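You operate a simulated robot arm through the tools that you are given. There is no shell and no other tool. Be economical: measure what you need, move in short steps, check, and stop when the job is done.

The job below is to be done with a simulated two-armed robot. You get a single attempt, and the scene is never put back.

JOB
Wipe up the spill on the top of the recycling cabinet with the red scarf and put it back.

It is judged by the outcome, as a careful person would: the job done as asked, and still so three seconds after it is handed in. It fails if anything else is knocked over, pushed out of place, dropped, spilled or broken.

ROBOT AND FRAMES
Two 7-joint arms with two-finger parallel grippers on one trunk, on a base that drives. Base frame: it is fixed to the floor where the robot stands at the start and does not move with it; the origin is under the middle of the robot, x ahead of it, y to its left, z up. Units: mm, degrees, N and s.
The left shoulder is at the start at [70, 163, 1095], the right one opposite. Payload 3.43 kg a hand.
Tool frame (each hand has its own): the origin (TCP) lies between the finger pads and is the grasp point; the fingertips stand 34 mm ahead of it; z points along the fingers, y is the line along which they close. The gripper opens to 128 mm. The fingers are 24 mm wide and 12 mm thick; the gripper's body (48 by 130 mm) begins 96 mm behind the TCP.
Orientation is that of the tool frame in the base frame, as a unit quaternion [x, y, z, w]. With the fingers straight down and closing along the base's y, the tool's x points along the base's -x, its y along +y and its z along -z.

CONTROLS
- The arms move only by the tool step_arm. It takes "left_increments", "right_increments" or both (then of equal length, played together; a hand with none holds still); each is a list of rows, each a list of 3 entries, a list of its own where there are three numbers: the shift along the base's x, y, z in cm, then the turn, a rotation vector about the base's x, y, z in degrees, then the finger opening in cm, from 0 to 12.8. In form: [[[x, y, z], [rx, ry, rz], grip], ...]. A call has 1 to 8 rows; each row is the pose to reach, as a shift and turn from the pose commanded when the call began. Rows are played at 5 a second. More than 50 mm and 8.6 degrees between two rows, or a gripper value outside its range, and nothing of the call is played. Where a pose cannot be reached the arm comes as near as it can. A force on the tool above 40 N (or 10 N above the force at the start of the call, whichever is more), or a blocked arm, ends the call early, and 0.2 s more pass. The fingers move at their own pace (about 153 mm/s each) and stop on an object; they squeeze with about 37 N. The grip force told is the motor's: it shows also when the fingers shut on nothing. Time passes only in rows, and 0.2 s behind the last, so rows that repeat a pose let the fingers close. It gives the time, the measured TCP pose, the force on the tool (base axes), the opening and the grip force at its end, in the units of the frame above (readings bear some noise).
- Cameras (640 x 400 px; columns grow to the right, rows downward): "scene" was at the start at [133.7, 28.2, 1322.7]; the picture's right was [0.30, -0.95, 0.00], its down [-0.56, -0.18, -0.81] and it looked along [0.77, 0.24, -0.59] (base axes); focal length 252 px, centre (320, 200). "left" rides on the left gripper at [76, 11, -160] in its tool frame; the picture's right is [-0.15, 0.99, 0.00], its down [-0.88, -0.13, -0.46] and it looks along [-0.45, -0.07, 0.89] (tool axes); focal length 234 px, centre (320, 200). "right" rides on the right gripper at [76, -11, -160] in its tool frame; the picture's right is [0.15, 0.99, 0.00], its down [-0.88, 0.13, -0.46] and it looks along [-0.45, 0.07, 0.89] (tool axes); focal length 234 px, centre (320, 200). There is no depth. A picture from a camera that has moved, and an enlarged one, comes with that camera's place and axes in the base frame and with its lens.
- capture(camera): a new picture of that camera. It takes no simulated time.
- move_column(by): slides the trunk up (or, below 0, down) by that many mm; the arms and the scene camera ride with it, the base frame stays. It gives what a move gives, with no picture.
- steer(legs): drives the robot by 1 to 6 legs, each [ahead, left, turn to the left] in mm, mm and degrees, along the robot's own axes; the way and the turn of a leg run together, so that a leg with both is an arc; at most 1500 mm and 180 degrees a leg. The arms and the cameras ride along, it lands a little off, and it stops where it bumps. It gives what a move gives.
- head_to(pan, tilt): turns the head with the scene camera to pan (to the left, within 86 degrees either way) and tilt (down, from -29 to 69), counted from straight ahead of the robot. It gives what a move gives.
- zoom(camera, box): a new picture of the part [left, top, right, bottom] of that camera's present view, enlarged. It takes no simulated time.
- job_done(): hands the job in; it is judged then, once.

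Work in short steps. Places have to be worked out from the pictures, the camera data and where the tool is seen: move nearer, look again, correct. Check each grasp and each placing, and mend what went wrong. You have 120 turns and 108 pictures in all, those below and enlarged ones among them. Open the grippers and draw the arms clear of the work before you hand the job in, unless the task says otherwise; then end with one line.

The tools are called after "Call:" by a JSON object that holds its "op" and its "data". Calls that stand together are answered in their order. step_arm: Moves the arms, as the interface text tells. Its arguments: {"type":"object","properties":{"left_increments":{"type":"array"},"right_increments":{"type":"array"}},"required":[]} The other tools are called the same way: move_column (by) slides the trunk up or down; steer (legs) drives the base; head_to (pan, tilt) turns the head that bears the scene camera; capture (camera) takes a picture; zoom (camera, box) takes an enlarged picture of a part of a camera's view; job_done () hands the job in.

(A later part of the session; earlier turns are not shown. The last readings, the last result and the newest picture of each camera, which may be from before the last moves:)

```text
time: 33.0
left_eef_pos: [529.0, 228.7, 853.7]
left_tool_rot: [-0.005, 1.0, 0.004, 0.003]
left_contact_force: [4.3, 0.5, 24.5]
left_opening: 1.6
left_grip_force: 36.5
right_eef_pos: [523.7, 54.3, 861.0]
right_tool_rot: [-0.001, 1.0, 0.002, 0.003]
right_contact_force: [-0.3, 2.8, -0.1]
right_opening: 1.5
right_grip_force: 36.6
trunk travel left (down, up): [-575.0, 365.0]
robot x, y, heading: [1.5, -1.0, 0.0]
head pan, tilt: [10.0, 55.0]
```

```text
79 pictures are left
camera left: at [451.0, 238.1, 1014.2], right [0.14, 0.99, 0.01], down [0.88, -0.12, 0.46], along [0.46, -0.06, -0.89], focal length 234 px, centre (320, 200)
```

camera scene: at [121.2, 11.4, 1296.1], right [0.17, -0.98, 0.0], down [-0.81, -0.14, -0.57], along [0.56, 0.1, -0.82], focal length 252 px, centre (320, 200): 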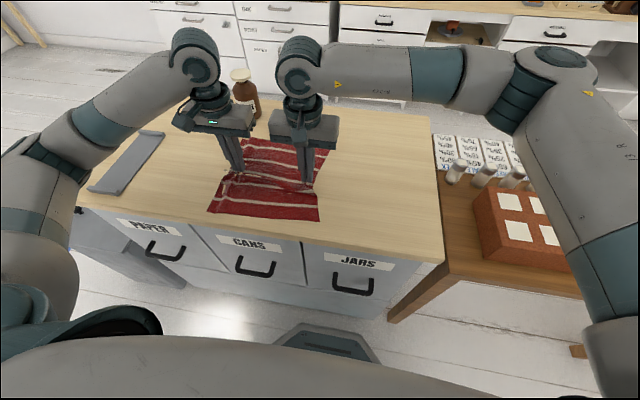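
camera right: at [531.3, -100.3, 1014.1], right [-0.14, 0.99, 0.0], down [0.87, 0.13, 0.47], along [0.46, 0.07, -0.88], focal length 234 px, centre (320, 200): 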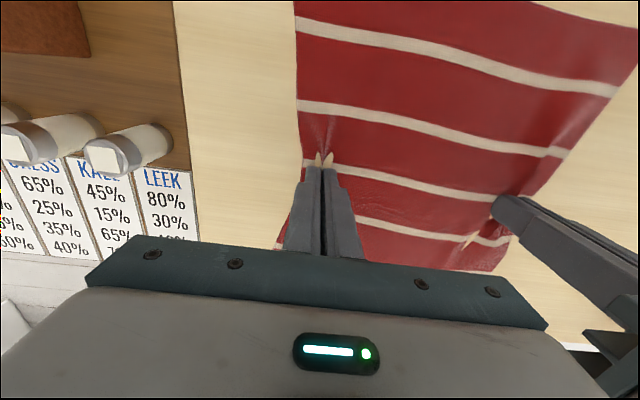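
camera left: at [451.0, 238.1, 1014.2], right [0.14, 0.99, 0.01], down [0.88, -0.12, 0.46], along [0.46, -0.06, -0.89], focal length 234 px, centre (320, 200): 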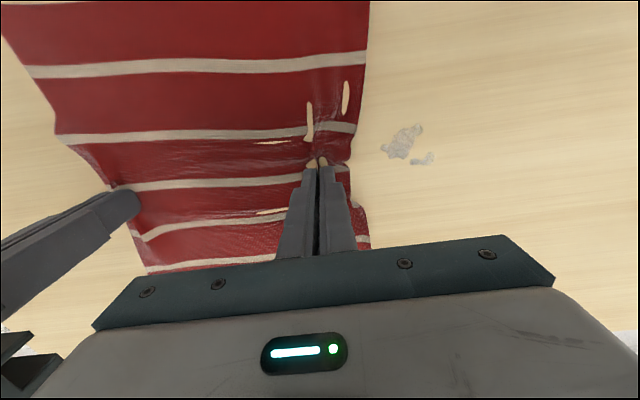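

Nearly there; patch about (505, 300) and (523, 318). Another round of strokes.

Call:
{"op": "step_arm", "data": {"left_increments": [[[-1, 4, 0], [0, 0, 0], 0], [[-2.4, 6.5, 0], [0, 0, 0], 0], [[-2.4, 9.5, 0], [0, 0, 0], 0], [[-1.2, 10.5, 0], [0, 0, 0], 0], [[-1.2, 7.5, 0], [0, 0, 0], 0], [[0, 7, 0], [0, 0, 0], 0], [[0, 11, 0], [0, 0, 0], 0], [[-2, 9, 0], [0, 0, 0], 0]], "right_increments": [[[-1, 4, 0], [0, 0, 0], 0], [[-2.4, 6.5, 0], [0, 0, 0], 0], [[-2.4, 9.5, 0], [0, 0, 0], 0], [[-1.2, 10.5, 0], [0, 0, 0], 0], [[-1.2, 7.5, 0], [0, 0, 0], 0], [[0, 7, 0], [0, 0, 0], 0], [[0, 11, 0], [0, 0, 0], 0], [[-2, 9, 0], [0, 0, 0], 0]]}}

Call:
{"op": "step_arm", "data": {"left_increments": [[[-1.5, -2, 0], [0, 0, 0], 0], [[1, -2, 0], [0, 0, 0], 0], [[2, 0, 0], [0, 0, 0], 0], [[-1, 0, 0], [0, 0, 0], 0], [[-1, -1, 0], [0, 0, 0], 0], [[2, -1, 0], [0, 0, 0], 0], [[1, -5, 0], [0, 0, 0], 0], [[1, -9, 0], [0, 0, 0], 0]], "right_increments": [[[-1.5, -2, 0], [0, 0, 0], 0], [[1, -2, 0], [0, 0, 0], 0], [[2, 0, 0], [0, 0, 0], 0], [[-1, 0, 0], [0, 0, 0], 0], [[-1, -1, 0], [0, 0, 0], 0], [[2, -1, 0], [0, 0, 0], 0], [[1, -5, 0], [0, 0, 0], 0], [[1, -9, 0], [0, 0, 0], 0]]}}

Call:
{"op": "capture", "data": {"camera": "left"}}

```text
time: 34.9
left_eef_pos: [507.2, 320.0, 855.4]
left_tool_rot: [-0.004, 1.0, 0.006, 0.002]
left_contact_force: [1.3, -1.5, 15.1]
left_opening: 1.3
left_grip_force: 36.4
right_eef_pos: [504.5, 142.6, 858.2]
right_tool_rot: [-0.001, 1.0, 0.002, 0.003]
right_contact_force: [-0.2, 6.6, 0.4]
right_opening: 2.0
right_grip_force: 36.6
trunk travel left (down, up): [-575.0, 365.0]
robot x, y, heading: [1.5, 1.8, -0.0]
head pan, tilt: [10.0, 55.0]
```

```text
time: 36.6
left_eef_pos: [517.7, 230.2, 856.2]
left_tool_rot: [-0.005, 1.0, 0.003, 0.002]
left_contact_force: [1.5, -11.3, 8.2]
left_opening: 1.6
left_grip_force: 36.3
right_eef_pos: [514.2, 53.9, 856.4]
right_tool_rot: [-0.001, 1.0, 0.003, 0.003]
right_contact_force: [0.8, 7.6, 0.3]
right_opening: 1.5
right_grip_force: 36.6
trunk travel left (down, up): [-575.0, 365.0]
robot x, y, heading: [-1.2, -0.2, 0.2]
head pan, tilt: [10.0, 55.0]
```

```text
78 pictures are left
camera left: at [440.3, 239.9, 1014.6], right [0.14, 0.99, 0.01], down [0.88, -0.13, 0.46], along [0.46, -0.06, -0.89], focal length 234 px, centre (320, 200)
```

left: 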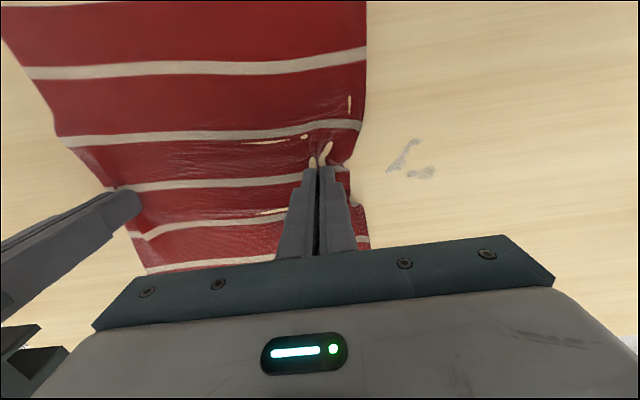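

Two small streaks left, near (507, 300) and (527, 321). I'll scrub those two spots.

Call:
{"op": "step_arm", "data": {"left_increments": [[[-1, 4, 0], [0, 0, 0], 0], [[-1.6, 7, -0.1], [0, 0, 0], 0], [[-0.4, 7.5, -0.1], [0, 0, 0], 0], [[-1.6, 8, -0.1], [0, 0, 0], 0], [[0.2, 8.5, -0.1], [0, 0, 0], 0], [[0.2, 10.5, -0.1], [0, 0, 0], 0], [[1.5, 10.5, -0.1], [0, 0, 0], 0], [[1.3, 8, -0.1], [0, 0, 0], 0]], "right_increments": [[[-1, 4, 0], [0, 0, 0], 0], [[-1.6, 7, 0], [0, 0, 0], 0], [[-0.4, 7.5, 0], [0, 0, 0], 0], [[-1.6, 8, 0], [0, 0, 0], 0], [[0.2, 8.5, 0], [0, 0, 0], 0], [[0.2, 10.5, 0], [0, 0, 0], 0], [[1.5, 10.5, 0], [0, 0, 0], 0], [[1.3, 8, 0], [0, 0, 0], 0]]}}

Call:
{"op": "step_arm", "data": {"left_increments": [[[-0.6, 1, 0], [0, 0, 0], 0], [[-0.6, 3.5, 0], [0, 0, 0], 0], [[0, 0.5, 0], [0, 0, 0], 0], [[-2, -1, 0], [0, 0, 0], 0], [[-3, -2.5, 0], [0, 0, 0], 0], [[-2, 0, 0], [0, 0, 0], 0], [[-1.8, -4, 0.1], [0, 0, 0], 0], [[-1.6, -8, 0.1], [0, 0, 0], 0]], "right_increments": [[[-0.6, 1, 0], [0, 0, 0], 0], [[-0.6, 3.5, 0], [0, 0, 0], 0], [[0, 0.5, 0], [0, 0, 0], 0], [[-2, -1, 0], [0, 0, 0], 0], [[-3, -2.5, 0], [0, 0, 0], 0], [[-2, 0, 0], [0, 0, 0], 0], [[-1.8, -4, 0], [0, 0, 0], 0], [[-1.6, -8, 0], [0, 0, 0], 0]]}}

Call:
{"op": "capture", "data": {"camera": "left"}}

```text
time: 38.5
left_eef_pos: [529.7, 312.7, 854.0]
left_tool_rot: [-0.006, 1.0, 0.004, 0.006]
left_contact_force: [2.9, 6.9, 37.5]
left_opening: 1.8
left_grip_force: 36.8
right_eef_pos: [526.1, 135.8, 857.6]
right_tool_rot: [-0.002, 1.0, 0.002, 0.004]
right_contact_force: [0.6, 7.9, -0.4]
right_opening: 1.7
right_grip_force: 36.2
trunk travel left (down, up): [-575.0, 365.0]
robot x, y, heading: [1.5, 1.0, 0.3]
head pan, tilt: [10.0, 55.0]
```

```text
time: 40.2
left_eef_pos: [515.0, 228.9, 854.5]
left_tool_rot: [-0.004, 1.0, 0.002, 0.002]
left_contact_force: [0.3, -11.7, 15.9]
left_opening: 1.9
left_grip_force: 36.6
right_eef_pos: [511.0, 50.7, 857.6]
right_tool_rot: [-0.001, 1.0, 0.002, 0.003]
right_contact_force: [0.4, 8.6, -0.4]
right_opening: 1.7
right_grip_force: 36.4
trunk travel left (down, up): [-575.0, 365.0]
robot x, y, heading: [-1.0, 2.1, -0.0]
head pan, tilt: [10.0, 55.0]
```

```text
77 pictures are left
camera left: at [437.7, 238.3, 1014.4], right [0.14, 0.99, 0.01], down [0.88, -0.13, 0.46], along [0.45, -0.06, -0.89], focal length 234 px, centre (320, 200)
```

left: 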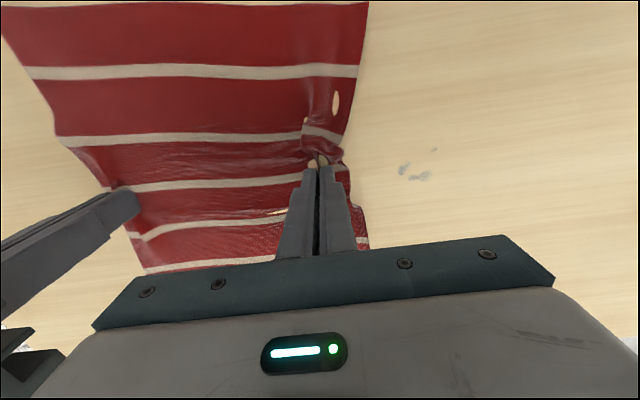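

Just specks at about (515, 301), (524, 316), (503, 327). Another targeted scrub.

Call:
{"op": "step_arm", "data": {"left_increments": [[[0.5, 4, 0], [0, 0, 0], 0], [[-0.5, 7, 0], [0, 0, 0], 0], [[1.5, 7, 0], [0, 0, 0], 0], [[1.5, 8.7, 0], [0, 0, 0], 0], [[-0.5, 8.7, 0], [0, 0, 0], 0], [[-1.2, 11, 0], [0, 0, 0], 0], [[1, 11, 0], [0, 0, 0], 0], [[1, 8, 0], [0, 0, 0], 0]], "right_increments": [[[0.5, 4, 0], [0, 0, 0], 0], [[-0.5, 7, 0], [0, 0, 0], 0], [[1.5, 7, 0], [0, 0, 0], 0], [[1.5, 8.7, 0], [0, 0, 0], 0], [[-0.5, 8.7, 0], [0, 0, 0], 0], [[-1.2, 11, 0], [0, 0, 0], 0], [[1, 11, 0], [0, 0, 0], 0], [[1, 8, 0], [0, 0, 0], 0]]}}

Call:
{"op": "step_arm", "data": {"left_increments": [[[0, 2, 0], [0, 0, 0], 0], [[-2, 3, 0], [0, 0, 0], 0], [[-2, 0.5, 0], [0, 0, 0], 0], [[0, -0.5, 0], [0, 0, 0], 0], [[-1.5, -1.5, 0], [0, 0, 0], 0], [[0, -2.5, 0], [0, 0, 0], 0], [[0, -5.5, 0], [0, 0, 0], 0], [[-0.5, -8.5, 0], [0, 0, 0], 0]], "right_increments": [[[0, 2, 0], [0, 0, 0], 0], [[-2, 3, 0], [0, 0, 0], 0], [[-2, 0.5, 0], [0, 0, 0], 0], [[0, -0.5, 0], [0, 0, 0], 0], [[-1.5, -1.5, 0], [0, 0, 0], 0], [[0, -2.5, 0], [0, 0, 0], 0], [[0, -5.5, 0], [0, 0, 0], 0], [[-0.5, -8.5, 0], [0, 0, 0], 0]]}}

Call:
{"op": "zoom", "data": {"camera": "left", "box": [300, 60, 500, 220]}}

```text
time: 42.0
left_eef_pos: [526.4, 312.2, 854.2]
left_tool_rot: [-0.005, 1.0, 0.005, 0.003]
left_contact_force: [1.1, -2.1, 20.6]
left_opening: 1.5
left_grip_force: 36.2
right_eef_pos: [521.1, 134.6, 859.6]
right_tool_rot: [-0.003, 1.0, 0.004, 0.002]
right_contact_force: [-0.6, 6.7, -0.8]
right_opening: 1.9
right_grip_force: 36.7
trunk travel left (down, up): [-575.0, 365.0]
robot x, y, heading: [-2.8, 1.0, 0.2]
head pan, tilt: [10.0, 55.0]
```

```text
time: 43.9
left_eef_pos: [519.2, 225.8, 855.0]
left_tool_rot: [-0.005, 1.0, 0.003, 0.004]
left_contact_force: [3.2, 3.4, 34.5]
left_opening: 2.0
left_grip_force: 36.3
right_eef_pos: [515.4, 48.6, 860.3]
right_tool_rot: [-0.002, 1.0, 0.003, 0.003]
right_contact_force: [-0.1, 6.5, -1.1]
right_opening: 1.5
right_grip_force: 36.7
trunk travel left (down, up): [-575.0, 365.0]
robot x, y, heading: [-6.0, 1.0, -0.0]
head pan, tilt: [10.0, 55.0]
```

```text
2.50 times, centred on (400, 140) of left
camera zoom: at [441.9, 234.1, 1014.0], right [0.14, 0.99, 0.01], down [0.88, -0.13, 0.46], along [0.46, -0.06, -0.89], focal length 585 px, centre (120, 350)
```

zoom: 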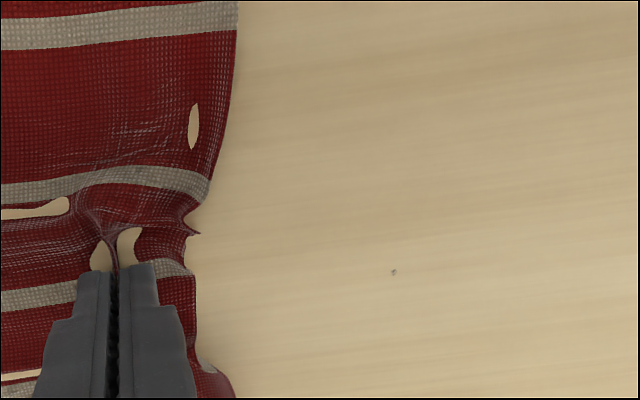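

One speck remains at about (526, 320). A last scrub there.

Call:
{"op": "step_arm", "data": {"left_increments": [[[0.5, 4.5, 0], [0, 0, 0], 0], [[0.7, 8, 0], [0, 0, 0], 0], [[0.7, 10.5, 0], [0, 0, 0], 0], [[-0.5, 9.5, 0], [0, 0, 0], 0], [[2, 9.4, 0], [0, 0, 0], 0], [[1.5, 10.5, 0], [0, 0, 0], 0], [[0, 10, 0], [0, 0, 0], 0], [[0.7, 8, 0], [0, 0, 0], 0]], "right_increments": [[[0.5, 4.5, 0], [0, 0, 0], 0], [[0.7, 8, 0], [0, 0, 0], 0], [[0.7, 10.5, 0], [0, 0, 0], 0], [[-0.5, 9.5, 0], [0, 0, 0], 0], [[2, 9.4, 0], [0, 0, 0], 0], [[1.5, 10.5, 0], [0, 0, 0], 0], [[0, 10, 0], [0, 0, 0], 0], [[0.7, 8, 0], [0, 0, 0], 0]]}}

Call:
{"op": "step_arm", "data": {"left_increments": [[[0, -4.5, 0], [0, 0, 0], 0], [[0, -8, 0], [0, 0, 0], 0], [[0, -11, 0], [0, 0, 0], 0]], "right_increments": [[[0, -4.5, 0], [0, 0, 0], 0], [[0, -8, 0], [0, 0, 0], 0], [[0, -11, 0], [0, 0, 0], 0]]}}

Call:
{"op": "zoom", "data": {"camera": "left", "box": [300, 60, 500, 220]}}

Call:
{"op": "capture", "data": {"camera": "scene"}}

```text
time: 45.6
left_eef_pos: [526.2, 306.4, 855.7]
left_tool_rot: [-0.005, 1.0, 0.004, 0.002]
left_contact_force: [-5.7, -0.8, 20.5]
left_opening: 1.7
left_grip_force: 36.4
right_eef_pos: [521.2, 129.3, 859.2]
right_tool_rot: [-0.002, 1.0, 0.002, 0.002]
right_contact_force: [0.3, 7.1, 0.5]
right_opening: 1.5
right_grip_force: 37.0
trunk travel left (down, up): [-575.0, 365.0]
robot x, y, heading: [3.0, 2.9, 0.5]
head pan, tilt: [10.0, 55.0]
```

```text
time: 46.5
left_eef_pos: [525.0, 196.9, 855.6]
left_tool_rot: [-0.003, 1.0, 0.003, 0.003]
left_contact_force: [-2.6, 0.6, 23.2]
left_opening: 1.7
left_grip_force: 36.0
right_eef_pos: [522.4, 18.8, 859.0]
right_tool_rot: [-0.001, 1.0, 0.003, 0.004]
right_contact_force: [0.1, 7.1, -1.5]
right_opening: 1.7
right_grip_force: 37.0
trunk travel left (down, up): [-575.0, 365.0]
robot x, y, heading: [3.9, 1.7, 0.2]
head pan, tilt: [10.0, 55.0]
```

```text
2.50 times, centred on (400, 140) of left
camera zoom: at [447.0, 205.8, 1014.3], right [0.14, 0.99, 0.01], down [0.88, -0.13, 0.46], along [0.46, -0.06, -0.89], focal length 585 px, centre (120, 350)
```

zoom: 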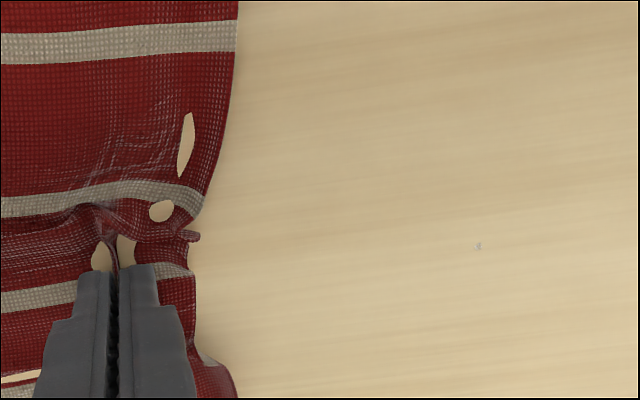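

```text
74 pictures are left
camera scene: at [119.5, 13.1, 1296.8], right [0.18, -0.98, 0.0], down [-0.81, -0.14, -0.57], along [0.57, 0.1, -0.82], focal length 252 px, centre (320, 200)
```

scene: 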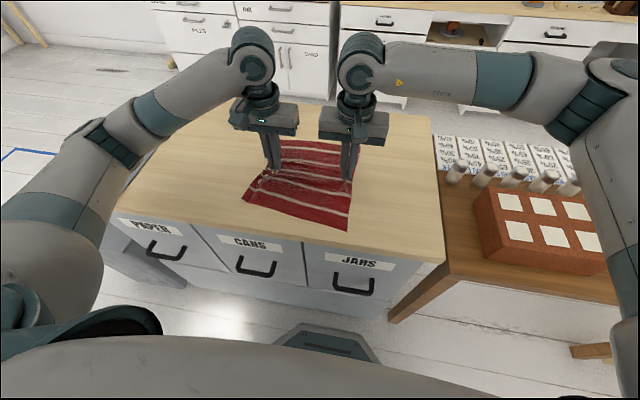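

A 1-mm speck persists at (525, 320), probably under the pinch gap. I'll sweep further past it (to y≈345) with offset x.

Call:
{"op": "step_arm", "data": {"left_increments": [[[-1.2, 4.5, 0], [0, 0, 0], 0], [[-1.2, 9, 0], [0, 0, 0], 0], [[-1.2, 13, 0], [0, 0, 0], 0], [[-1.2, 15, 0], [0, 0, 0], 0], [[1, 15, 0], [0, 0, 0], 0], [[1, 11.5, 0], [0, 0, 0], 0], [[-0.5, 13, 0], [0, 0, 0], 0], [[0.8, 13.5, 0], [0, 0, 0], 0]], "right_increments": [[[-1.2, 4.5, 0], [0, 0, 0], 0], [[-1.2, 9, 0], [0, 0, 0], 0], [[-1.2, 13, 0], [0, 0, 0], 0], [[-1.2, 15, 0], [0, 0, 0], 0], [[1, 15, 0], [0, 0, 0], 0], [[1, 11.5, 0], [0, 0, 0], 0], [[-0.5, 13, 0], [0, 0, 0], 0], [[0.8, 13.5, 0], [0, 0, 0], 0]]}}

Call:
{"op": "step_arm", "data": {"left_increments": [[[-1, -1.5, 0], [0, 0, 0], 0], [[0.3, -1, 0], [0, 0, 0], 0], [[-1, -3, 0], [0, 0, 0], 0], [[-0.8, -7, 0], [0, 0, 0], 0], [[-0.8, -11, 0], [0, 0, 0], 0], [[-0.8, -13.5, 0], [0, 0, 0], 0]], "right_increments": [[[-1, -1.5, 0], [0, 0, 0], 0], [[0.3, -1, 0], [0, 0, 0], 0], [[-1, -3, 0], [0, 0, 0], 0], [[-0.8, -7, 0], [0, 0, 0], 0], [[-0.8, -11, 0], [0, 0, 0], 0], [[-0.8, -13.5, 0], [0, 0, 0], 0]]}}

Call:
{"op": "zoom", "data": {"camera": "left", "box": [300, 60, 500, 220]}}

```text
time: 48.2
left_eef_pos: [537.2, 331.7, 855.6]
left_tool_rot: [-0.003, 1.0, 0.004, 0.002]
left_contact_force: [-2.9, -4.1, 9.9]
left_opening: 1.6
left_grip_force: 36.2
right_eef_pos: [531.3, 152.2, 857.0]
right_tool_rot: [-0.001, 1.0, 0.002, 0.002]
right_contact_force: [0.0, 7.3, -0.3]
right_opening: 1.7
right_grip_force: 36.5
trunk travel left (down, up): [-575.0, 365.0]
robot x, y, heading: [-0.1, 1.7, -0.0]
head pan, tilt: [10.0, 55.0]
```

```text
time: 49.6
left_eef_pos: [525.1, 196.6, 856.0]
left_tool_rot: [-0.004, 1.0, 0.002, 0.004]
left_contact_force: [-1.0, 1.5, 26.9]
left_opening: 1.4
left_grip_force: 36.9
right_eef_pos: [523.8, 18.4, 858.7]
right_tool_rot: [-0.002, 1.0, 0.002, 0.003]
right_contact_force: [-0.3, 7.0, 0.1]
right_opening: 1.8
right_grip_force: 36.8
trunk travel left (down, up): [-575.0, 365.0]
robot x, y, heading: [-3.2, -3.5, 0.1]
head pan, tilt: [10.0, 55.0]
```

```text
2.50 times, centred on (400, 140) of left
camera zoom: at [447.9, 205.2, 1014.3], right [0.14, 0.99, 0.01], down [0.88, -0.13, 0.46], along [0.46, -0.06, -0.89], focal length 585 px, centre (120, 350)
```

zoom: 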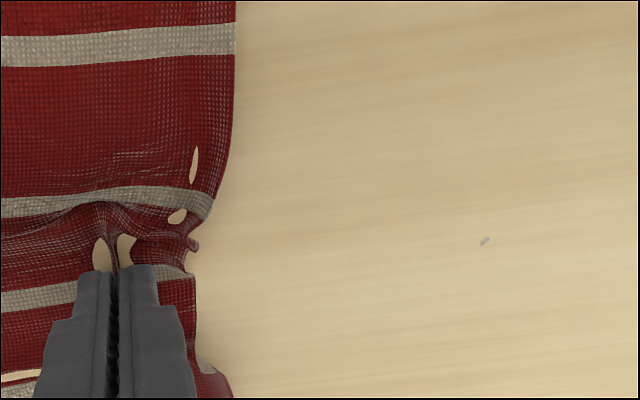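

Still a tiny speck at (523, 322). One more concentrated scrub around it, with small strokes and 1 mm more pressure.

Call:
{"op": "step_arm", "data": {"left_increments": [[[0, 4.5, 0], [0, 0, 0], 0], [[0, 9, 0], [0, 0, 0], 0], [[-0.3, 12.5, -0.1], [0, 0, 0], 0], [[1, 12.5, -0.1], [0, 0, 0], 0], [[-1.5, 12, -0.1], [0, 0, 0], 0], [[1, 11.8, -0.1], [0, 0, 0], 0], [[-1.5, 13, -0.1], [0, 0, 0], 0], [[0.8, 13.5, -0.1], [0, 0, 0], 0]], "right_increments": [[[0, 4.5, 0], [0, 0, 0], 0], [[0, 9, 0], [0, 0, 0], 0], [[-0.3, 12.5, 0], [0, 0, 0], 0], [[1, 12.5, 0], [0, 0, 0], 0], [[-1.5, 12, 0], [0, 0, 0], 0], [[1, 11.8, 0], [0, 0, 0], 0], [[-1.5, 13, 0], [0, 0, 0], 0], [[0.8, 13.5, 0], [0, 0, 0], 0]]}}

Call:
{"op": "step_arm", "data": {"left_increments": [[[-1.2, -0.5, 0], [0, 0, 0], 0], [[-1.2, -2.5, 0], [0, 0, 0], 0], [[-1.2, 0.5, 0], [0, 0, 0], 0], [[-0.4, -2.5, 0], [0, 0, 0], 0], [[-0.8, -6, 0.1], [0, 0, 0], 0], [[-0.8, -10, 0.1], [0, 0, 0], 0], [[-0.8, -13.5, 0.1], [0, 0, 0], 0]], "right_increments": [[[-1.2, -0.5, 0], [0, 0, 0], 0], [[-1.2, -2.5, 0], [0, 0, 0], 0], [[-1.2, 0.5, 0], [0, 0, 0], 0], [[-0.4, -2.5, 0], [0, 0, 0], 0], [[-0.8, -6, 0], [0, 0, 0], 0], [[-0.8, -10, 0], [0, 0, 0], 0], [[-0.8, -13.5, 0], [0, 0, 0], 0]]}}

Call:
{"op": "zoom", "data": {"camera": "left", "box": [300, 60, 500, 220]}}

```text
time: 51.2
left_eef_pos: [521.5, 322.6, 854.5]
left_tool_rot: [-0.003, 1.0, -0.001, 0.01]
left_contact_force: [2.5, -5.4, 10.0]
left_opening: 1.9
left_grip_force: 36.2
right_eef_pos: [514.0, 147.7, 856.6]
right_tool_rot: [0.0, 1.0, 0.001, 0.003]
right_contact_force: [-0.2, 2.3, -0.2]
right_opening: 1.6
right_grip_force: 36.5
trunk travel left (down, up): [-575.0, 365.0]
robot x, y, heading: [-3.2, 4.3, 0.1]
head pan, tilt: [10.0, 55.0]
stopped in row 7 (left hand): the force on the tool passed its limit (the readings are from after the stop); the commanded pose is now the measured one
```

```text
time: 52.9
left_eef_pos: [512.5, 187.3, 855.1]
left_tool_rot: [-0.003, 1.0, 0.0, 0.008]
left_contact_force: [-0.5, 4.8, 31.3]
left_opening: 1.9
left_grip_force: 36.7
right_eef_pos: [503.8, 12.2, 857.2]
right_tool_rot: [-0.001, 1.0, 0.002, 0.004]
right_contact_force: [0.0, 3.3, -0.2]
right_opening: 1.5
right_grip_force: 36.5
trunk travel left (down, up): [-575.0, 365.0]
robot x, y, heading: [0.1, 1.3, 0.2]
head pan, tilt: [10.0, 55.0]
```

```text
2.50 times, centred on (400, 140) of left
camera zoom: at [433.1, 196.7, 1013.3], right [0.14, 0.99, 0.0], down [0.87, -0.12, 0.47], along [0.47, -0.06, -0.88], focal length 585 px, centre (120, 350)
```

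zoom: 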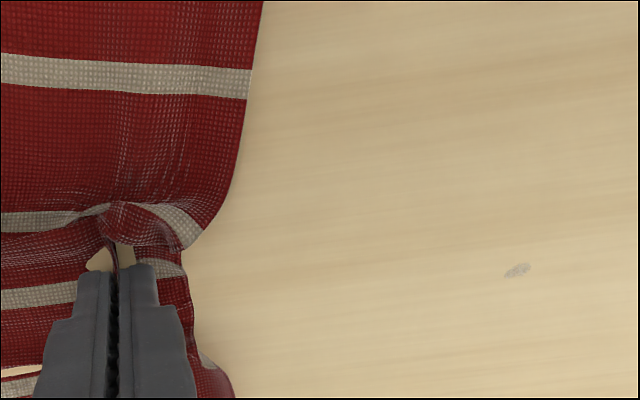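

The speck is at (524, 325). I'll do long y strokes over it at three x values.

Call:
{"op": "step_arm", "data": {"left_increments": [[[0.5, 4.5, 0.1], [0, 0, 0], 0], [[1.2, 9, 0.1], [0, 0, 0], 0], [[1.2, 12.5, 0.1], [0, 0, 0], 0], [[1.2, 15.5, 0.1], [0, 0, 0], 0], [[0.4, 15, 0.1], [0, 0, 0], 0], [[0.4, 11, 0.1], [0, 0, 0], 0], [[2, 12, 0.1], [0, 0, 0], 0], [[2, 15.5, 0.1], [0, 0, 0], 0]], "right_increments": [[[0.5, 4.5, 0], [0, 0, 0], 0], [[1.2, 9, 0], [0, 0, 0], 0], [[1.2, 12.5, 0], [0, 0, 0], 0], [[1.2, 15.5, 0], [0, 0, 0], 0], [[0.4, 15, 0], [0, 0, 0], 0], [[0.4, 11, 0], [0, 0, 0], 0], [[2, 12, 0], [0, 0, 0], 0], [[2, 15.5, 0], [0, 0, 0], 0]]}}

Call:
{"op": "step_arm", "data": {"left_increments": [[[-0.8, 0.5, 0], [0, 0, 0], 0], [[-0.8, -3, 0], [0, 0, 0], 0], [[-0.8, 0, 0], [0, 0, 0], 0], [[-2, -2, 0], [0, 0, 0], 0], [[-1, -3.5, 0], [0, 0, 0], 0], [[-0.8, -8, 0], [0, 0, 0], 0], [[-0.8, -12, 0], [0, 0, 0], 0], [[-0.8, -15.5, 0], [0, 0, 0], 0]], "right_increments": [[[-0.8, 0.5, 0], [0, 0, 0], 0], [[-0.8, -3, 0], [0, 0, 0], 0], [[-0.8, 0, 0], [0, 0, 0], 0], [[-2, -2, 0], [0, 0, 0], 0], [[-1, -3.5, 0], [0, 0, 0], 0], [[-0.8, -8, 0], [0, 0, 0], 0], [[-0.8, -12, 0], [0, 0, 0], 0], [[-0.8, -15.5, 0], [0, 0, 0], 0]]}}

Call:
{"op": "zoom", "data": {"camera": "left", "box": [300, 60, 500, 220]}}

```text
time: 54.6
left_eef_pos: [533.8, 343.4, 856.0]
left_tool_rot: [-0.003, 1.0, 0.0, 0.007]
left_contact_force: [-0.4, -1.8, 0.1]
left_opening: 1.9
left_grip_force: 36.6
right_eef_pos: [526.1, 169.2, 854.8]
right_tool_rot: [0.0, 1.0, -0.001, 0.002]
right_contact_force: [0.9, 2.6, 1.9]
right_opening: 1.5
right_grip_force: 36.7
trunk travel left (down, up): [-575.0, 365.0]
robot x, y, heading: [-2.0, 2.7, -0.0]
head pan, tilt: [10.0, 55.0]
```

```text
time: 56.5
left_eef_pos: [526.8, 187.1, 856.3]
left_tool_rot: [-0.004, 1.0, 0.0, 0.007]
left_contact_force: [0.1, -4.4, 0.4]
left_opening: 1.8
left_grip_force: 36.7
right_eef_pos: [519.7, 11.4, 855.1]
right_tool_rot: [0.0, 1.0, 0.001, 0.002]
right_contact_force: [-0.2, 3.7, 0.5]
right_opening: 1.7
right_grip_force: 36.6
trunk travel left (down, up): [-575.0, 365.0]
robot x, y, heading: [2.0, -2.1, -0.1]
head pan, tilt: [10.0, 55.0]
```

```text
2.50 times, centred on (400, 140) of left
camera zoom: at [447.5, 197.3, 1014.8], right [0.14, 0.99, 0.0], down [0.88, -0.12, 0.47], along [0.46, -0.06, -0.88], focal length 585 px, centre (120, 350)
```

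zoom: 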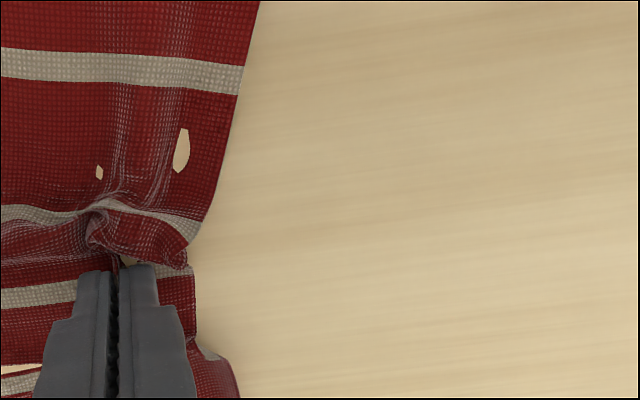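

The tabletop is clean. Now drag the scarf back to where it was, raised about 5 mm: left to (611, 90), right to (609, −88).

Call:
{"op": "step_arm", "data": {"left_increments": [[[0, -1, 0.5], [0, 0, 0], 0], [[1.5, -3, 0.5], [0, 0, 0], 0], [[3, -5, 0.5], [0, 0, 0], 0], [[4.5, -7, 0.5], [0, 0, 0], 0], [[6, -8.5, 0.5], [0, 0, 0], 0], [[7.5, -9.6, 0.5], [0, 0, 0], 0], [[8.4, -9.8, 0.5], [0, 0, 0], 0], [[8.4, -9.8, 0.5], [0, 0, 0], 0]], "right_increments": [[[0, -1, 0.5], [0, 0, 0], 0], [[1.5, -3, 0.5], [0, 0, 0], 0], [[3, -5, 0.5], [0, 0, 0], 0], [[4.5, -7, 0.5], [0, 0, 0], 0], [[6.2, -8.6, 0.5], [0, 0, 0], 0], [[7.8, -9.8, 0.5], [0, 0, 0], 0], [[8.9, -10, 0.5], [0, 0, 0], 0], [[8.9, -10, 0.5], [0, 0, 0], 0]]}}

Call:
{"op": "capture", "data": {"camera": "left"}}

Call:
{"op": "capture", "data": {"camera": "right"}}

Call:
{"op": "capture", "data": {"camera": "scene"}}

```text
time: 58.2
left_eef_pos: [609.0, 88.3, 863.0]
left_tool_rot: [-0.004, 1.0, 0.0, 0.007]
left_contact_force: [0.3, -4.5, 0.5]
left_opening: 1.7
left_grip_force: 36.2
right_eef_pos: [608.6, -86.2, 861.7]
right_tool_rot: [-0.001, 1.0, 0.001, 0.003]
right_contact_force: [0.0, 4.8, 0.0]
right_opening: 1.7
right_grip_force: 36.5
trunk travel left (down, up): [-575.0, 365.0]
robot x, y, heading: [-5.1, 0.8, -0.1]
head pan, tilt: [10.0, 55.0]
```

```text
70 pictures are left
camera left: at [530.5, 99.1, 1020.5], right [0.14, 0.99, 0.0], down [0.87, -0.12, 0.47], along [0.46, -0.06, -0.88], focal length 234 px, centre (320, 200)
```

left: 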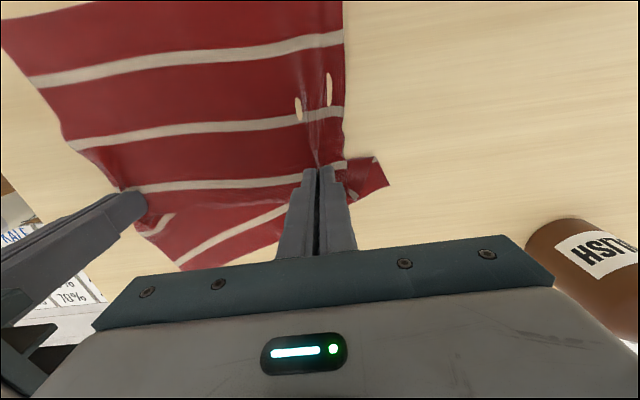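

```text
69 pictures are left
camera right: at [532.1, -99.3, 1020.7], right [-0.15, 0.99, 0.0], down [0.88, 0.13, 0.46], along [0.46, 0.07, -0.89], focal length 234 px, centre (320, 200)
```

right: 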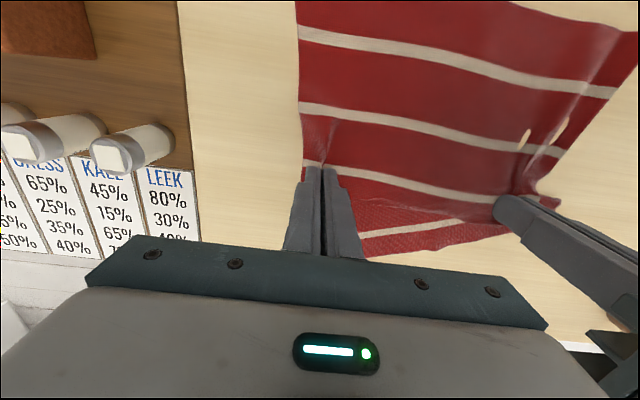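

```text
68 pictures are left
camera scene: at [120.9, 14.5, 1296.5], right [0.17, -0.98, 0.0], down [-0.81, -0.14, -0.57], along [0.56, 0.1, -0.82], focal length 252 px, centre (320, 200)
```

scene: 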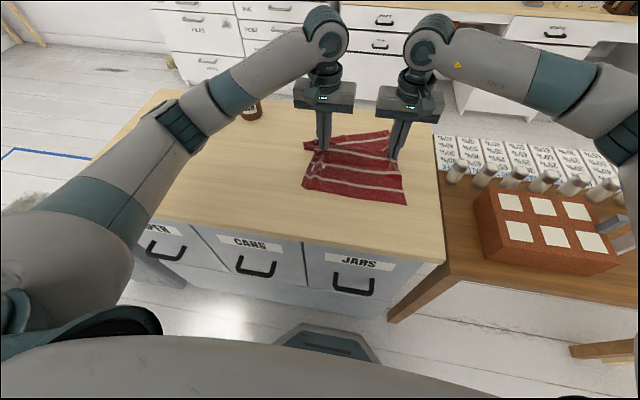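

The scarf is back in position, though its far flap is skewed. I'll lower it, open (which spreads the folds), and lift to look before tidying.

Call:
{"op": "step_arm", "data": {"left_increments": [[[0, 0, -0.5], [0, 0, 0], 0], [[0, 0, -0.6], [0, 0, 0], 1], [[0, 0, -0.6], [0, 0, 0], 2.5], [[0, 0, -0.6], [0, 0, 0], 4.0], [[0, 0, 0], [0, 0, 0], 4.0], [[0, 0, 4], [0, 0, 0], 4], [[0, 0, 8], [0, 0, 0], 4], [[0, 1, 12], [0, 0, 0], 4]], "right_increments": [[[0, 0, -0.5], [0, 0, 0], 0], [[0, 0, -0.6], [0, 0, 0], 1], [[0, 0, -0.6], [0, 0, 0], 2.5], [[0, 0, -0.6], [0, 0, 0], 4.0], [[0, 0, 0], [0, 0, 0], 4.0], [[0, 0, 4], [0, 0, 0], 4], [[0, 0, 8], [0, 0, 0], 4], [[0, -1, 12], [0, 0, 0], 4]]}}

Call:
{"op": "capture", "data": {"camera": "left"}}

Call:
{"op": "capture", "data": {"camera": "right"}}

Call:
{"op": "zoom", "data": {"camera": "scene", "box": [220, 90, 460, 240]}}

```text
time: 60.0
left_eef_pos: [609.4, 100.0, 981.5]
left_tool_rot: [-0.004, 1.0, 0.001, 0.008]
left_contact_force: [-0.3, 0.5, 0.7]
left_opening: 40.1
left_grip_force: 0.1
right_eef_pos: [604.8, -96.4, 982.8]
right_tool_rot: [0.0, 1.0, 0.001, 0.003]
right_contact_force: [-1.3, -0.7, 0.2]
right_opening: 40.2
right_grip_force: 0.0
trunk travel left (down, up): [-575.0, 365.0]
robot x, y, heading: [-0.5, -0.1, -0.1]
head pan, tilt: [10.0, 55.0]
```

```text
67 pictures are left
camera left: at [530.4, 109.5, 1140.2], right [0.14, 0.99, 0.0], down [0.87, -0.12, 0.47], along [0.47, -0.06, -0.88], focal length 234 px, centre (320, 200)
```

left: 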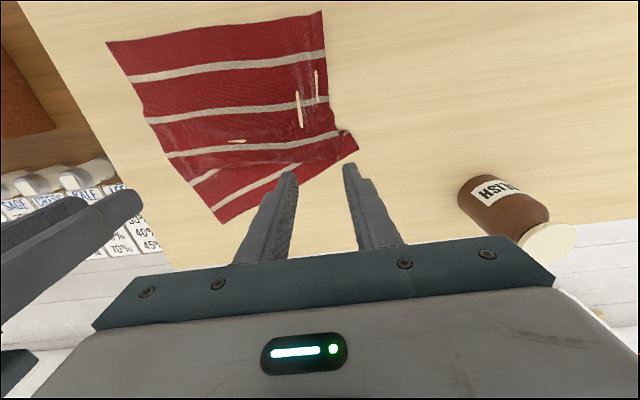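

```text
66 pictures are left
camera right: at [528.9, -109.0, 1142.8], right [-0.15, 0.99, 0.0], down [0.88, 0.13, 0.46], along [0.46, 0.07, -0.89], focal length 234 px, centre (320, 200)
```

right: 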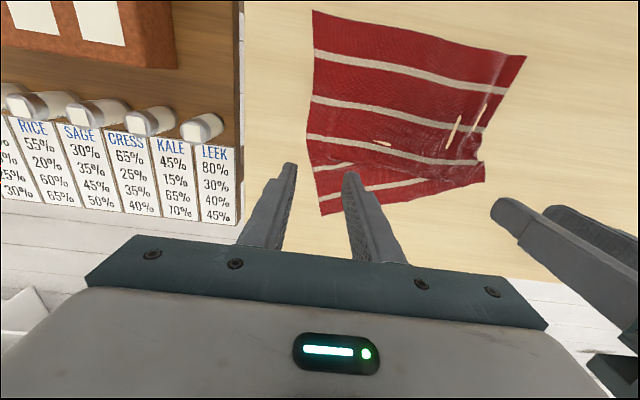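

```text
2.67 times, centred on (340, 165) of scene
camera zoom: at [119.1, 14.5, 1296.5], right [0.17, -0.98, 0.0], down [-0.81, -0.14, -0.57], along [0.57, 0.1, -0.82], focal length 671 px, centre (267, 293)
```

zoom: 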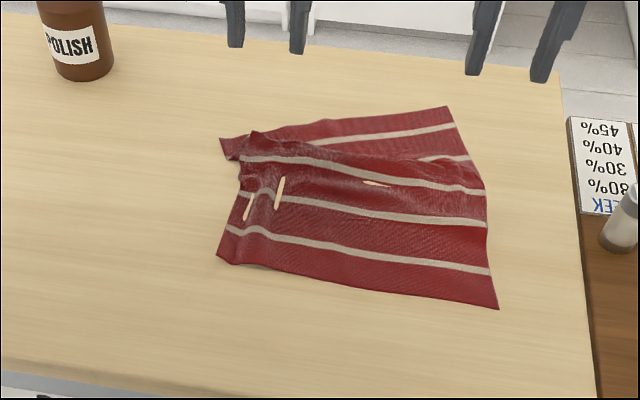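

The far flap is skewed with a pleat: far-right corner at ≈(722, −76), far-left ≈(630, 150); they should be ≈(726, −141) and (737, 116). I'll take the flap near its far-right corner with the right hand, keeping the left hand clear.

Call:
{"op": "step_arm", "data": {"left_increments": [[[0, 3, 1], [0, 0, 0], 4], [[0, 6, 2], [0, 0, 0], 4], [[0, 9, 2], [0, 0, 0], 4], [[0, 10, 2], [0, 0, 0], 4], [[0, 10, 2], [0, 0, 0], 4]], "right_increments": [[[3, 1.5, -1], [0, 0, 0], 4], [[6, 3.5, -3], [0, 0, 0], 4], [[9, 5, -5], [0, 0, 0], 4], [[9.5, 5, -8], [0, 0, 0], 4], [[9.5, 5, -11], [0, 0, 0], 4]]}}

Call:
{"op": "capture", "data": {"camera": "right"}}

Call:
{"op": "zoom", "data": {"camera": "scene", "box": [220, 90, 460, 240]}}

```text
time: 61.2
left_eef_pos: [610.8, 198.6, 1001.2]
left_tool_rot: [-0.004, 1.0, 0.0, 0.007]
left_contact_force: [0.2, -0.9, 0.4]
left_opening: 39.8
left_grip_force: 0.1
right_eef_pos: [701.6, -45.4, 870.2]
right_tool_rot: [-0.001, 1.0, 0.0, 0.004]
right_contact_force: [0.3, -0.9, 0.4]
right_opening: 39.7
right_grip_force: 0.1
trunk travel left (down, up): [-575.0, 365.0]
robot x, y, heading: [-1.2, -2.2, 0.1]
head pan, tilt: [10.0, 55.0]
```

```text
64 pictures are left
camera right: at [626.2, -57.0, 1030.9], right [-0.15, 0.99, 0.0], down [0.88, 0.13, 0.46], along [0.45, 0.07, -0.89], focal length 234 px, centre (320, 200)
```

right: 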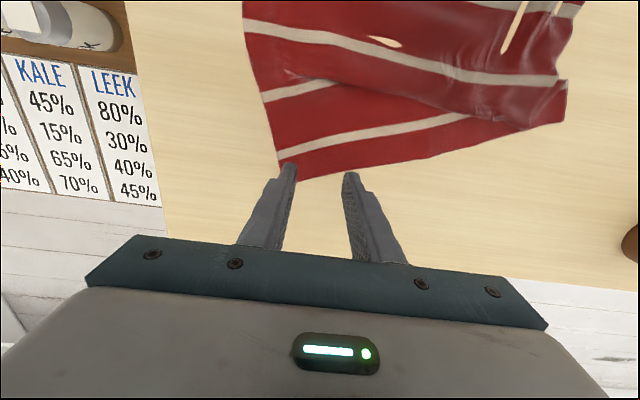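

```text
2.67 times, centred on (340, 165) of scene
camera zoom: at [121.8, 15.0, 1296.4], right [0.17, -0.98, 0.0], down [-0.81, -0.14, -0.57], along [0.56, 0.1, -0.82], focal length 671 px, centre (267, 293)
```

zoom: 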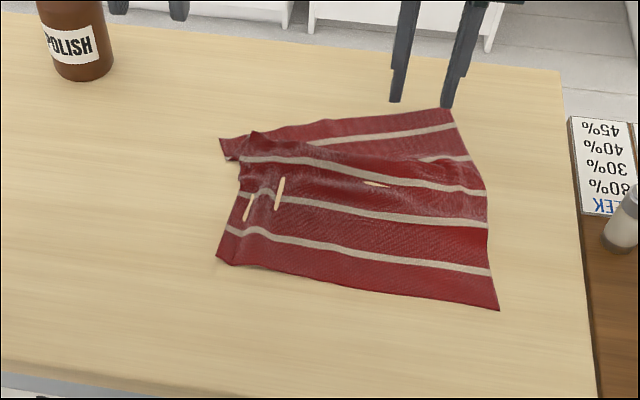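

Cloth corner is at about (716, −67); I need to be ~18 mm nearer. Shift, lower to contact, and pinch.

Call:
{"op": "step_arm", "data": {"right_increments": [[[-1.8, -0.3, 0], [0, 0, 0], 4], [[-1.8, -0.3, -0.8], [0, 0, 0], 4], [[-1.8, -0.3, -1.4], [0, 0, 0], 4], [[-1.8, -0.3, -1.7], [0, 0, 0], 4], [[-1.8, -0.3, -1.7], [0, 0, 0], 2], [[-1.8, -0.3, -1.7], [0, 0, 0], 0], [[-1.8, -0.3, -1.7], [0, 0, 0], 0]]}}

Call:
{"op": "capture", "data": {"camera": "right"}}

```text
time: 62.9
left_eef_pos: [609.7, 198.4, 1000.4]
left_tool_rot: [-0.004, 1.0, -0.001, 0.007]
left_contact_force: [0.0, -0.5, 0.6]
left_opening: 40.2
left_grip_force: 0.1
right_eef_pos: [682.8, -49.6, 856.0]
right_tool_rot: [-0.001, 1.0, 0.001, 0.002]
right_contact_force: [-0.4, 0.5, 5.1]
right_opening: 1.8
right_grip_force: 35.9
trunk travel left (down, up): [-575.0, 365.0]
robot x, y, heading: [-0.8, -0.6, 0.3]
head pan, tilt: [10.0, 55.0]
```

```text
62 pictures are left
camera right: at [607.6, -61.4, 1015.1], right [-0.15, 0.99, 0.0], down [0.88, 0.13, 0.46], along [0.46, 0.07, -0.89], focal length 234 px, centre (320, 200)
```

right: 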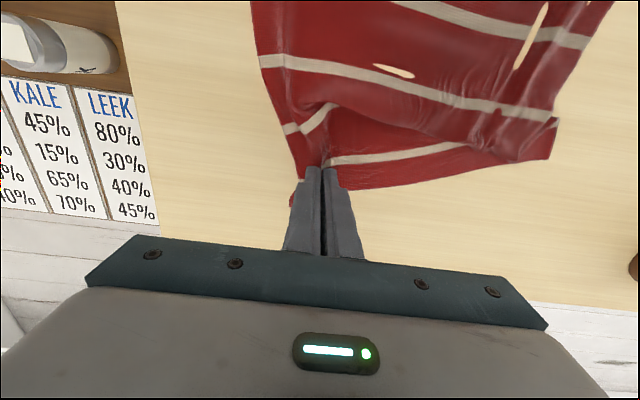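

Gripped. Pull the corner out: raise ~3 cm, move −y 70 and +x 25, then lower.

Call:
{"op": "step_arm", "data": {"right_increments": [[[0.5, 0, 2], [0, 0, 0], 0], [[1.5, -1.5, 3], [0, 0, 0], 0], [[2.5, -3.5, 3], [0, 0, 0], 0], [[3, -5.5, 3], [0, 0, 0], 0], [[3, -7, 2.5], [0, 0, 0], 0], [[2.5, -7, 1.2], [0, 0, 0], 0], [[2.5, -7, 0.3], [0, 0, 0], 0]]}}

Call:
{"op": "zoom", "data": {"camera": "scene", "box": [220, 90, 460, 240]}}

Call:
{"op": "capture", "data": {"camera": "left"}}

```text
time: 64.5
left_eef_pos: [610.4, 198.5, 1002.0]
left_tool_rot: [-0.005, 1.0, -0.001, 0.007]
left_contact_force: [-0.9, 0.3, -0.1]
left_opening: 39.9
left_grip_force: 0.2
right_eef_pos: [709.4, -120.0, 857.5]
right_tool_rot: [0.0, 1.0, 0.002, 0.003]
right_contact_force: [0.3, 0.2, 0.3]
right_opening: 1.5
right_grip_force: 36.2
trunk travel left (down, up): [-575.0, 365.0]
robot x, y, heading: [-1.8, 2.5, 0.1]
head pan, tilt: [10.0, 55.0]
```

```text
2.67 times, centred on (340, 165) of scene
camera zoom: at [121.2, 14.6, 1296.5], right [0.17, -0.98, 0.0], down [-0.81, -0.14, -0.57], along [0.56, 0.1, -0.82], focal length 671 px, centre (267, 293)
```

zoom: 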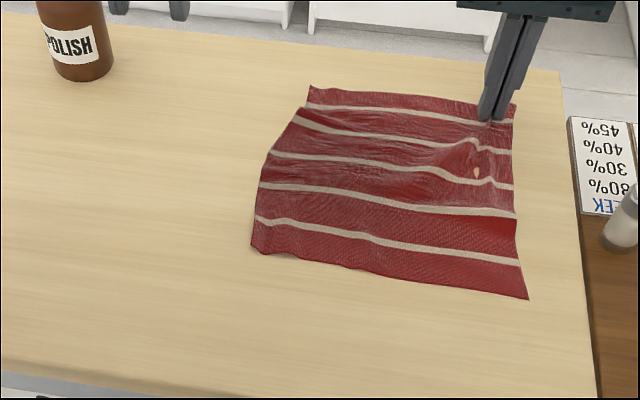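

```text
60 pictures are left
camera left: at [531.7, 208.3, 1159.2], right [0.14, 0.99, 0.0], down [0.88, -0.12, 0.47], along [0.46, -0.06, -0.88], focal length 234 px, centre (320, 200)
```

left: 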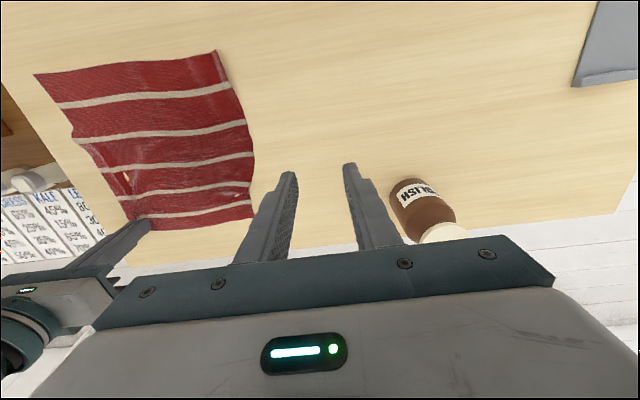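

The scarf is straight again, with all stripes in order, but it sits ~25–30 mm too far toward −y. Release with the right hand and lift away, then pull the left edge back by about 30 mm.

Call:
{"op": "step_arm", "data": {"right_increments": [[[0, 0, -0.1], [0, 0, 0], 1], [[0, 0, -0.1], [0, 0, 0], 3], [[0, 0, 0.5], [0, 0, 0], 4], [[0, 0, 4], [0, 0, 0], 4], [[0, -2, 8], [0, 0, 0], 4], [[-2, -4, 12], [0, 0, 0], 4]], "left_increments": [[[0, -3, -1], [0, 0, 0], 4], [[0, -6, -3], [0, 0, 0], 4], [[0, -9, -6], [0, 0, 0], 4], [[0, -12.5, -8], [0, 0, 0], 4], [[0, -12.5, -11], [0, 0, 0], 4], [[0, -12.5, -13], [0, 0, 0], 4]]}}

Call:
{"op": "capture", "data": {"camera": "left"}}

Call:
{"op": "zoom", "data": {"camera": "scene", "box": [220, 90, 460, 240]}}

```text
time: 65.8
left_eef_pos: [610.5, 75.8, 873.3]
left_tool_rot: [-0.003, 1.0, 0.001, 0.008]
left_contact_force: [-0.2, -0.7, 0.0]
left_opening: 39.8
left_grip_force: 0.2
right_eef_pos: [689.0, -162.3, 978.3]
right_tool_rot: [0.0, 1.0, 0.001, 0.003]
right_contact_force: [-0.2, -0.2, 0.8]
right_opening: 40.0
right_grip_force: 0.1
trunk travel left (down, up): [-575.0, 365.0]
robot x, y, heading: [-1.8, -1.0, 0.4]
head pan, tilt: [10.0, 55.0]
```

```text
59 pictures are left
camera left: at [530.9, 85.2, 1031.9], right [0.14, 0.99, 0.0], down [0.87, -0.12, 0.47], along [0.47, -0.06, -0.88], focal length 234 px, centre (320, 200)
```

left: 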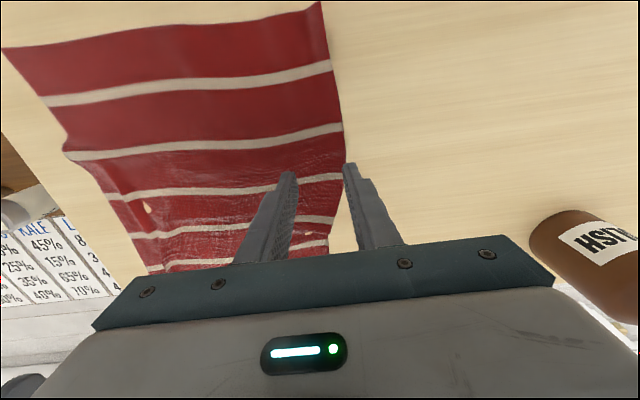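

```text
2.67 times, centred on (340, 165) of scene
camera zoom: at [119.8, 13.6, 1296.6], right [0.17, -0.98, 0.0], down [-0.81, -0.14, -0.57], along [0.57, 0.1, -0.82], focal length 671 px, centre (267, 293)
```

zoom: 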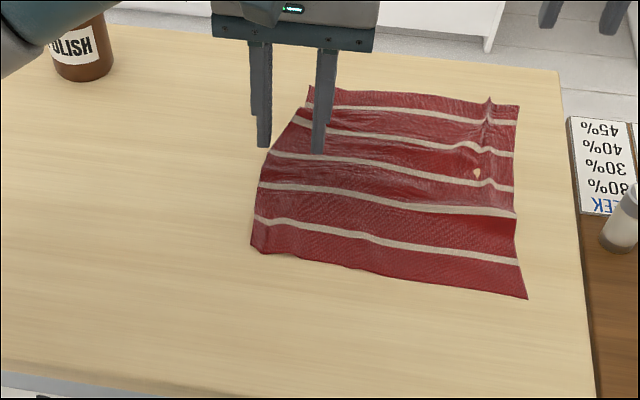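

Left edge is at y≈97 here. Shift inward 12 mm, lower, pinch, then pull +30 in y.

Call:
{"op": "step_arm", "data": {"left_increments": [[[0, -1.2, -0.5], [0, 0, 0], 4], [[0, -1.2, -1.2], [0, 0, 0], 4], [[0, -1.2, -1.8], [0, 0, 0], 4], [[0, -1.2, -1.9], [0, 0, 0], 4], [[0, -1.2, -1.9], [0, 0, 0], 2], [[0, -1.2, -1.9], [0, 0, 0], 0], [[0, -1.2, -1.9], [0, 0, 0], 0]]}}

Call:
{"op": "step_arm", "data": {"left_increments": [[[0, 0, 0.4], [0, 0, 0], 0], [[-0.3, 1, 0.4], [0, 0, 0], 0], [[-0.6, 2, 0.4], [0, 0, 0], 0], [[-0.8, 3.2, 0.4], [0, 0, 0], 0], [[-0.8, 3.2, 0.4], [0, 0, 0], 0]]}}

Call:
{"op": "zoom", "data": {"camera": "scene", "box": [220, 90, 460, 240]}}

```text
time: 67.5
left_eef_pos: [609.4, 63.2, 855.0]
left_tool_rot: [-0.005, 1.0, -0.001, 0.008]
left_contact_force: [4.8, 3.3, 26.3]
left_opening: 1.6
left_grip_force: 36.8
right_eef_pos: [689.0, -160.6, 978.7]
right_tool_rot: [0.0, 1.0, 0.001, 0.003]
right_contact_force: [1.2, -0.4, -0.6]
right_opening: 39.8
right_grip_force: 0.1
trunk travel left (down, up): [-575.0, 365.0]
robot x, y, heading: [-2.6, 1.5, 0.2]
head pan, tilt: [10.0, 55.0]
```

```text
time: 68.7
left_eef_pos: [601.4, 94.9, 856.6]
left_tool_rot: [-0.004, 1.0, 0.001, 0.006]
left_contact_force: [-0.6, -0.4, 0.4]
left_opening: 1.6
left_grip_force: 36.2
right_eef_pos: [690.8, -161.1, 977.0]
right_tool_rot: [0.0, 1.0, 0.002, 0.003]
right_contact_force: [0.0, 0.0, -0.8]
right_opening: 39.8
right_grip_force: 0.0
trunk travel left (down, up): [-575.0, 365.0]
robot x, y, heading: [-2.5, 0.1, 0.1]
head pan, tilt: [10.0, 55.0]
```

```text
2.67 times, centred on (340, 165) of scene
camera zoom: at [121.3, 14.4, 1296.4], right [0.17, -0.98, 0.0], down [-0.81, -0.14, -0.57], along [0.56, 0.1, -0.82], focal length 671 px, centre (267, 293)
```

zoom: 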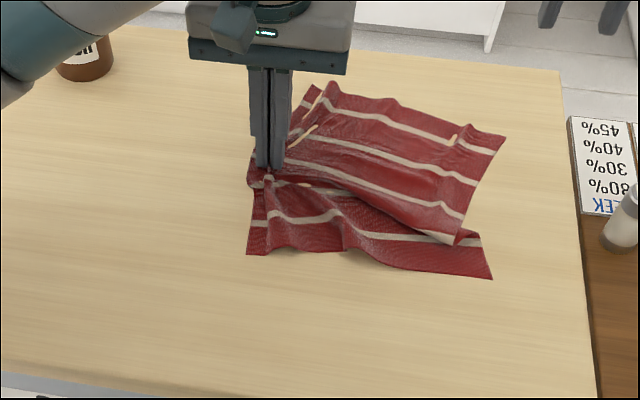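

Pulling rotated and pleated the right side. With the left hand still holding its edge in place, I'll take the far-right corner (≈(683, −135)) with the right hand and pull it out to ≈(733, −130).

Call:
{"op": "step_arm", "data": {"right_increments": [[[-1, 2, -2], [0, 0, 0], 4], [[-2, 4, -5], [0, 0, 0], 4], [[-2.5, 5.5, -8], [0, 0, 0], 4], [[-2.5, 5.5, -10.2], [0, 0, 0], 4]]}}

Call:
{"op": "capture", "data": {"camera": "right"}}

```text
time: 69.7
left_eef_pos: [601.0, 93.7, 856.5]
left_tool_rot: [-0.003, 1.0, 0.0, 0.007]
left_contact_force: [-0.9, -1.0, 0.6]
left_opening: 1.4
left_grip_force: 36.7
right_eef_pos: [664.9, -106.8, 874.7]
right_tool_rot: [0.0, 1.0, 0.002, 0.003]
right_contact_force: [0.3, -0.1, 0.4]
right_opening: 39.9
right_grip_force: 0.0
trunk travel left (down, up): [-575.0, 365.0]
robot x, y, heading: [-2.8, -1.7, 0.2]
head pan, tilt: [10.0, 55.0]
```

```text
56 pictures are left
camera right: at [588.8, -118.2, 1035.3], right [-0.15, 0.99, 0.0], down [0.88, 0.13, 0.46], along [0.45, 0.07, -0.89], focal length 234 px, centre (320, 200)
```

right: 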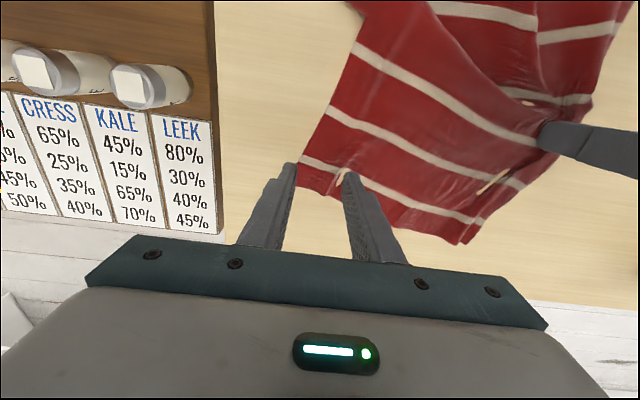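

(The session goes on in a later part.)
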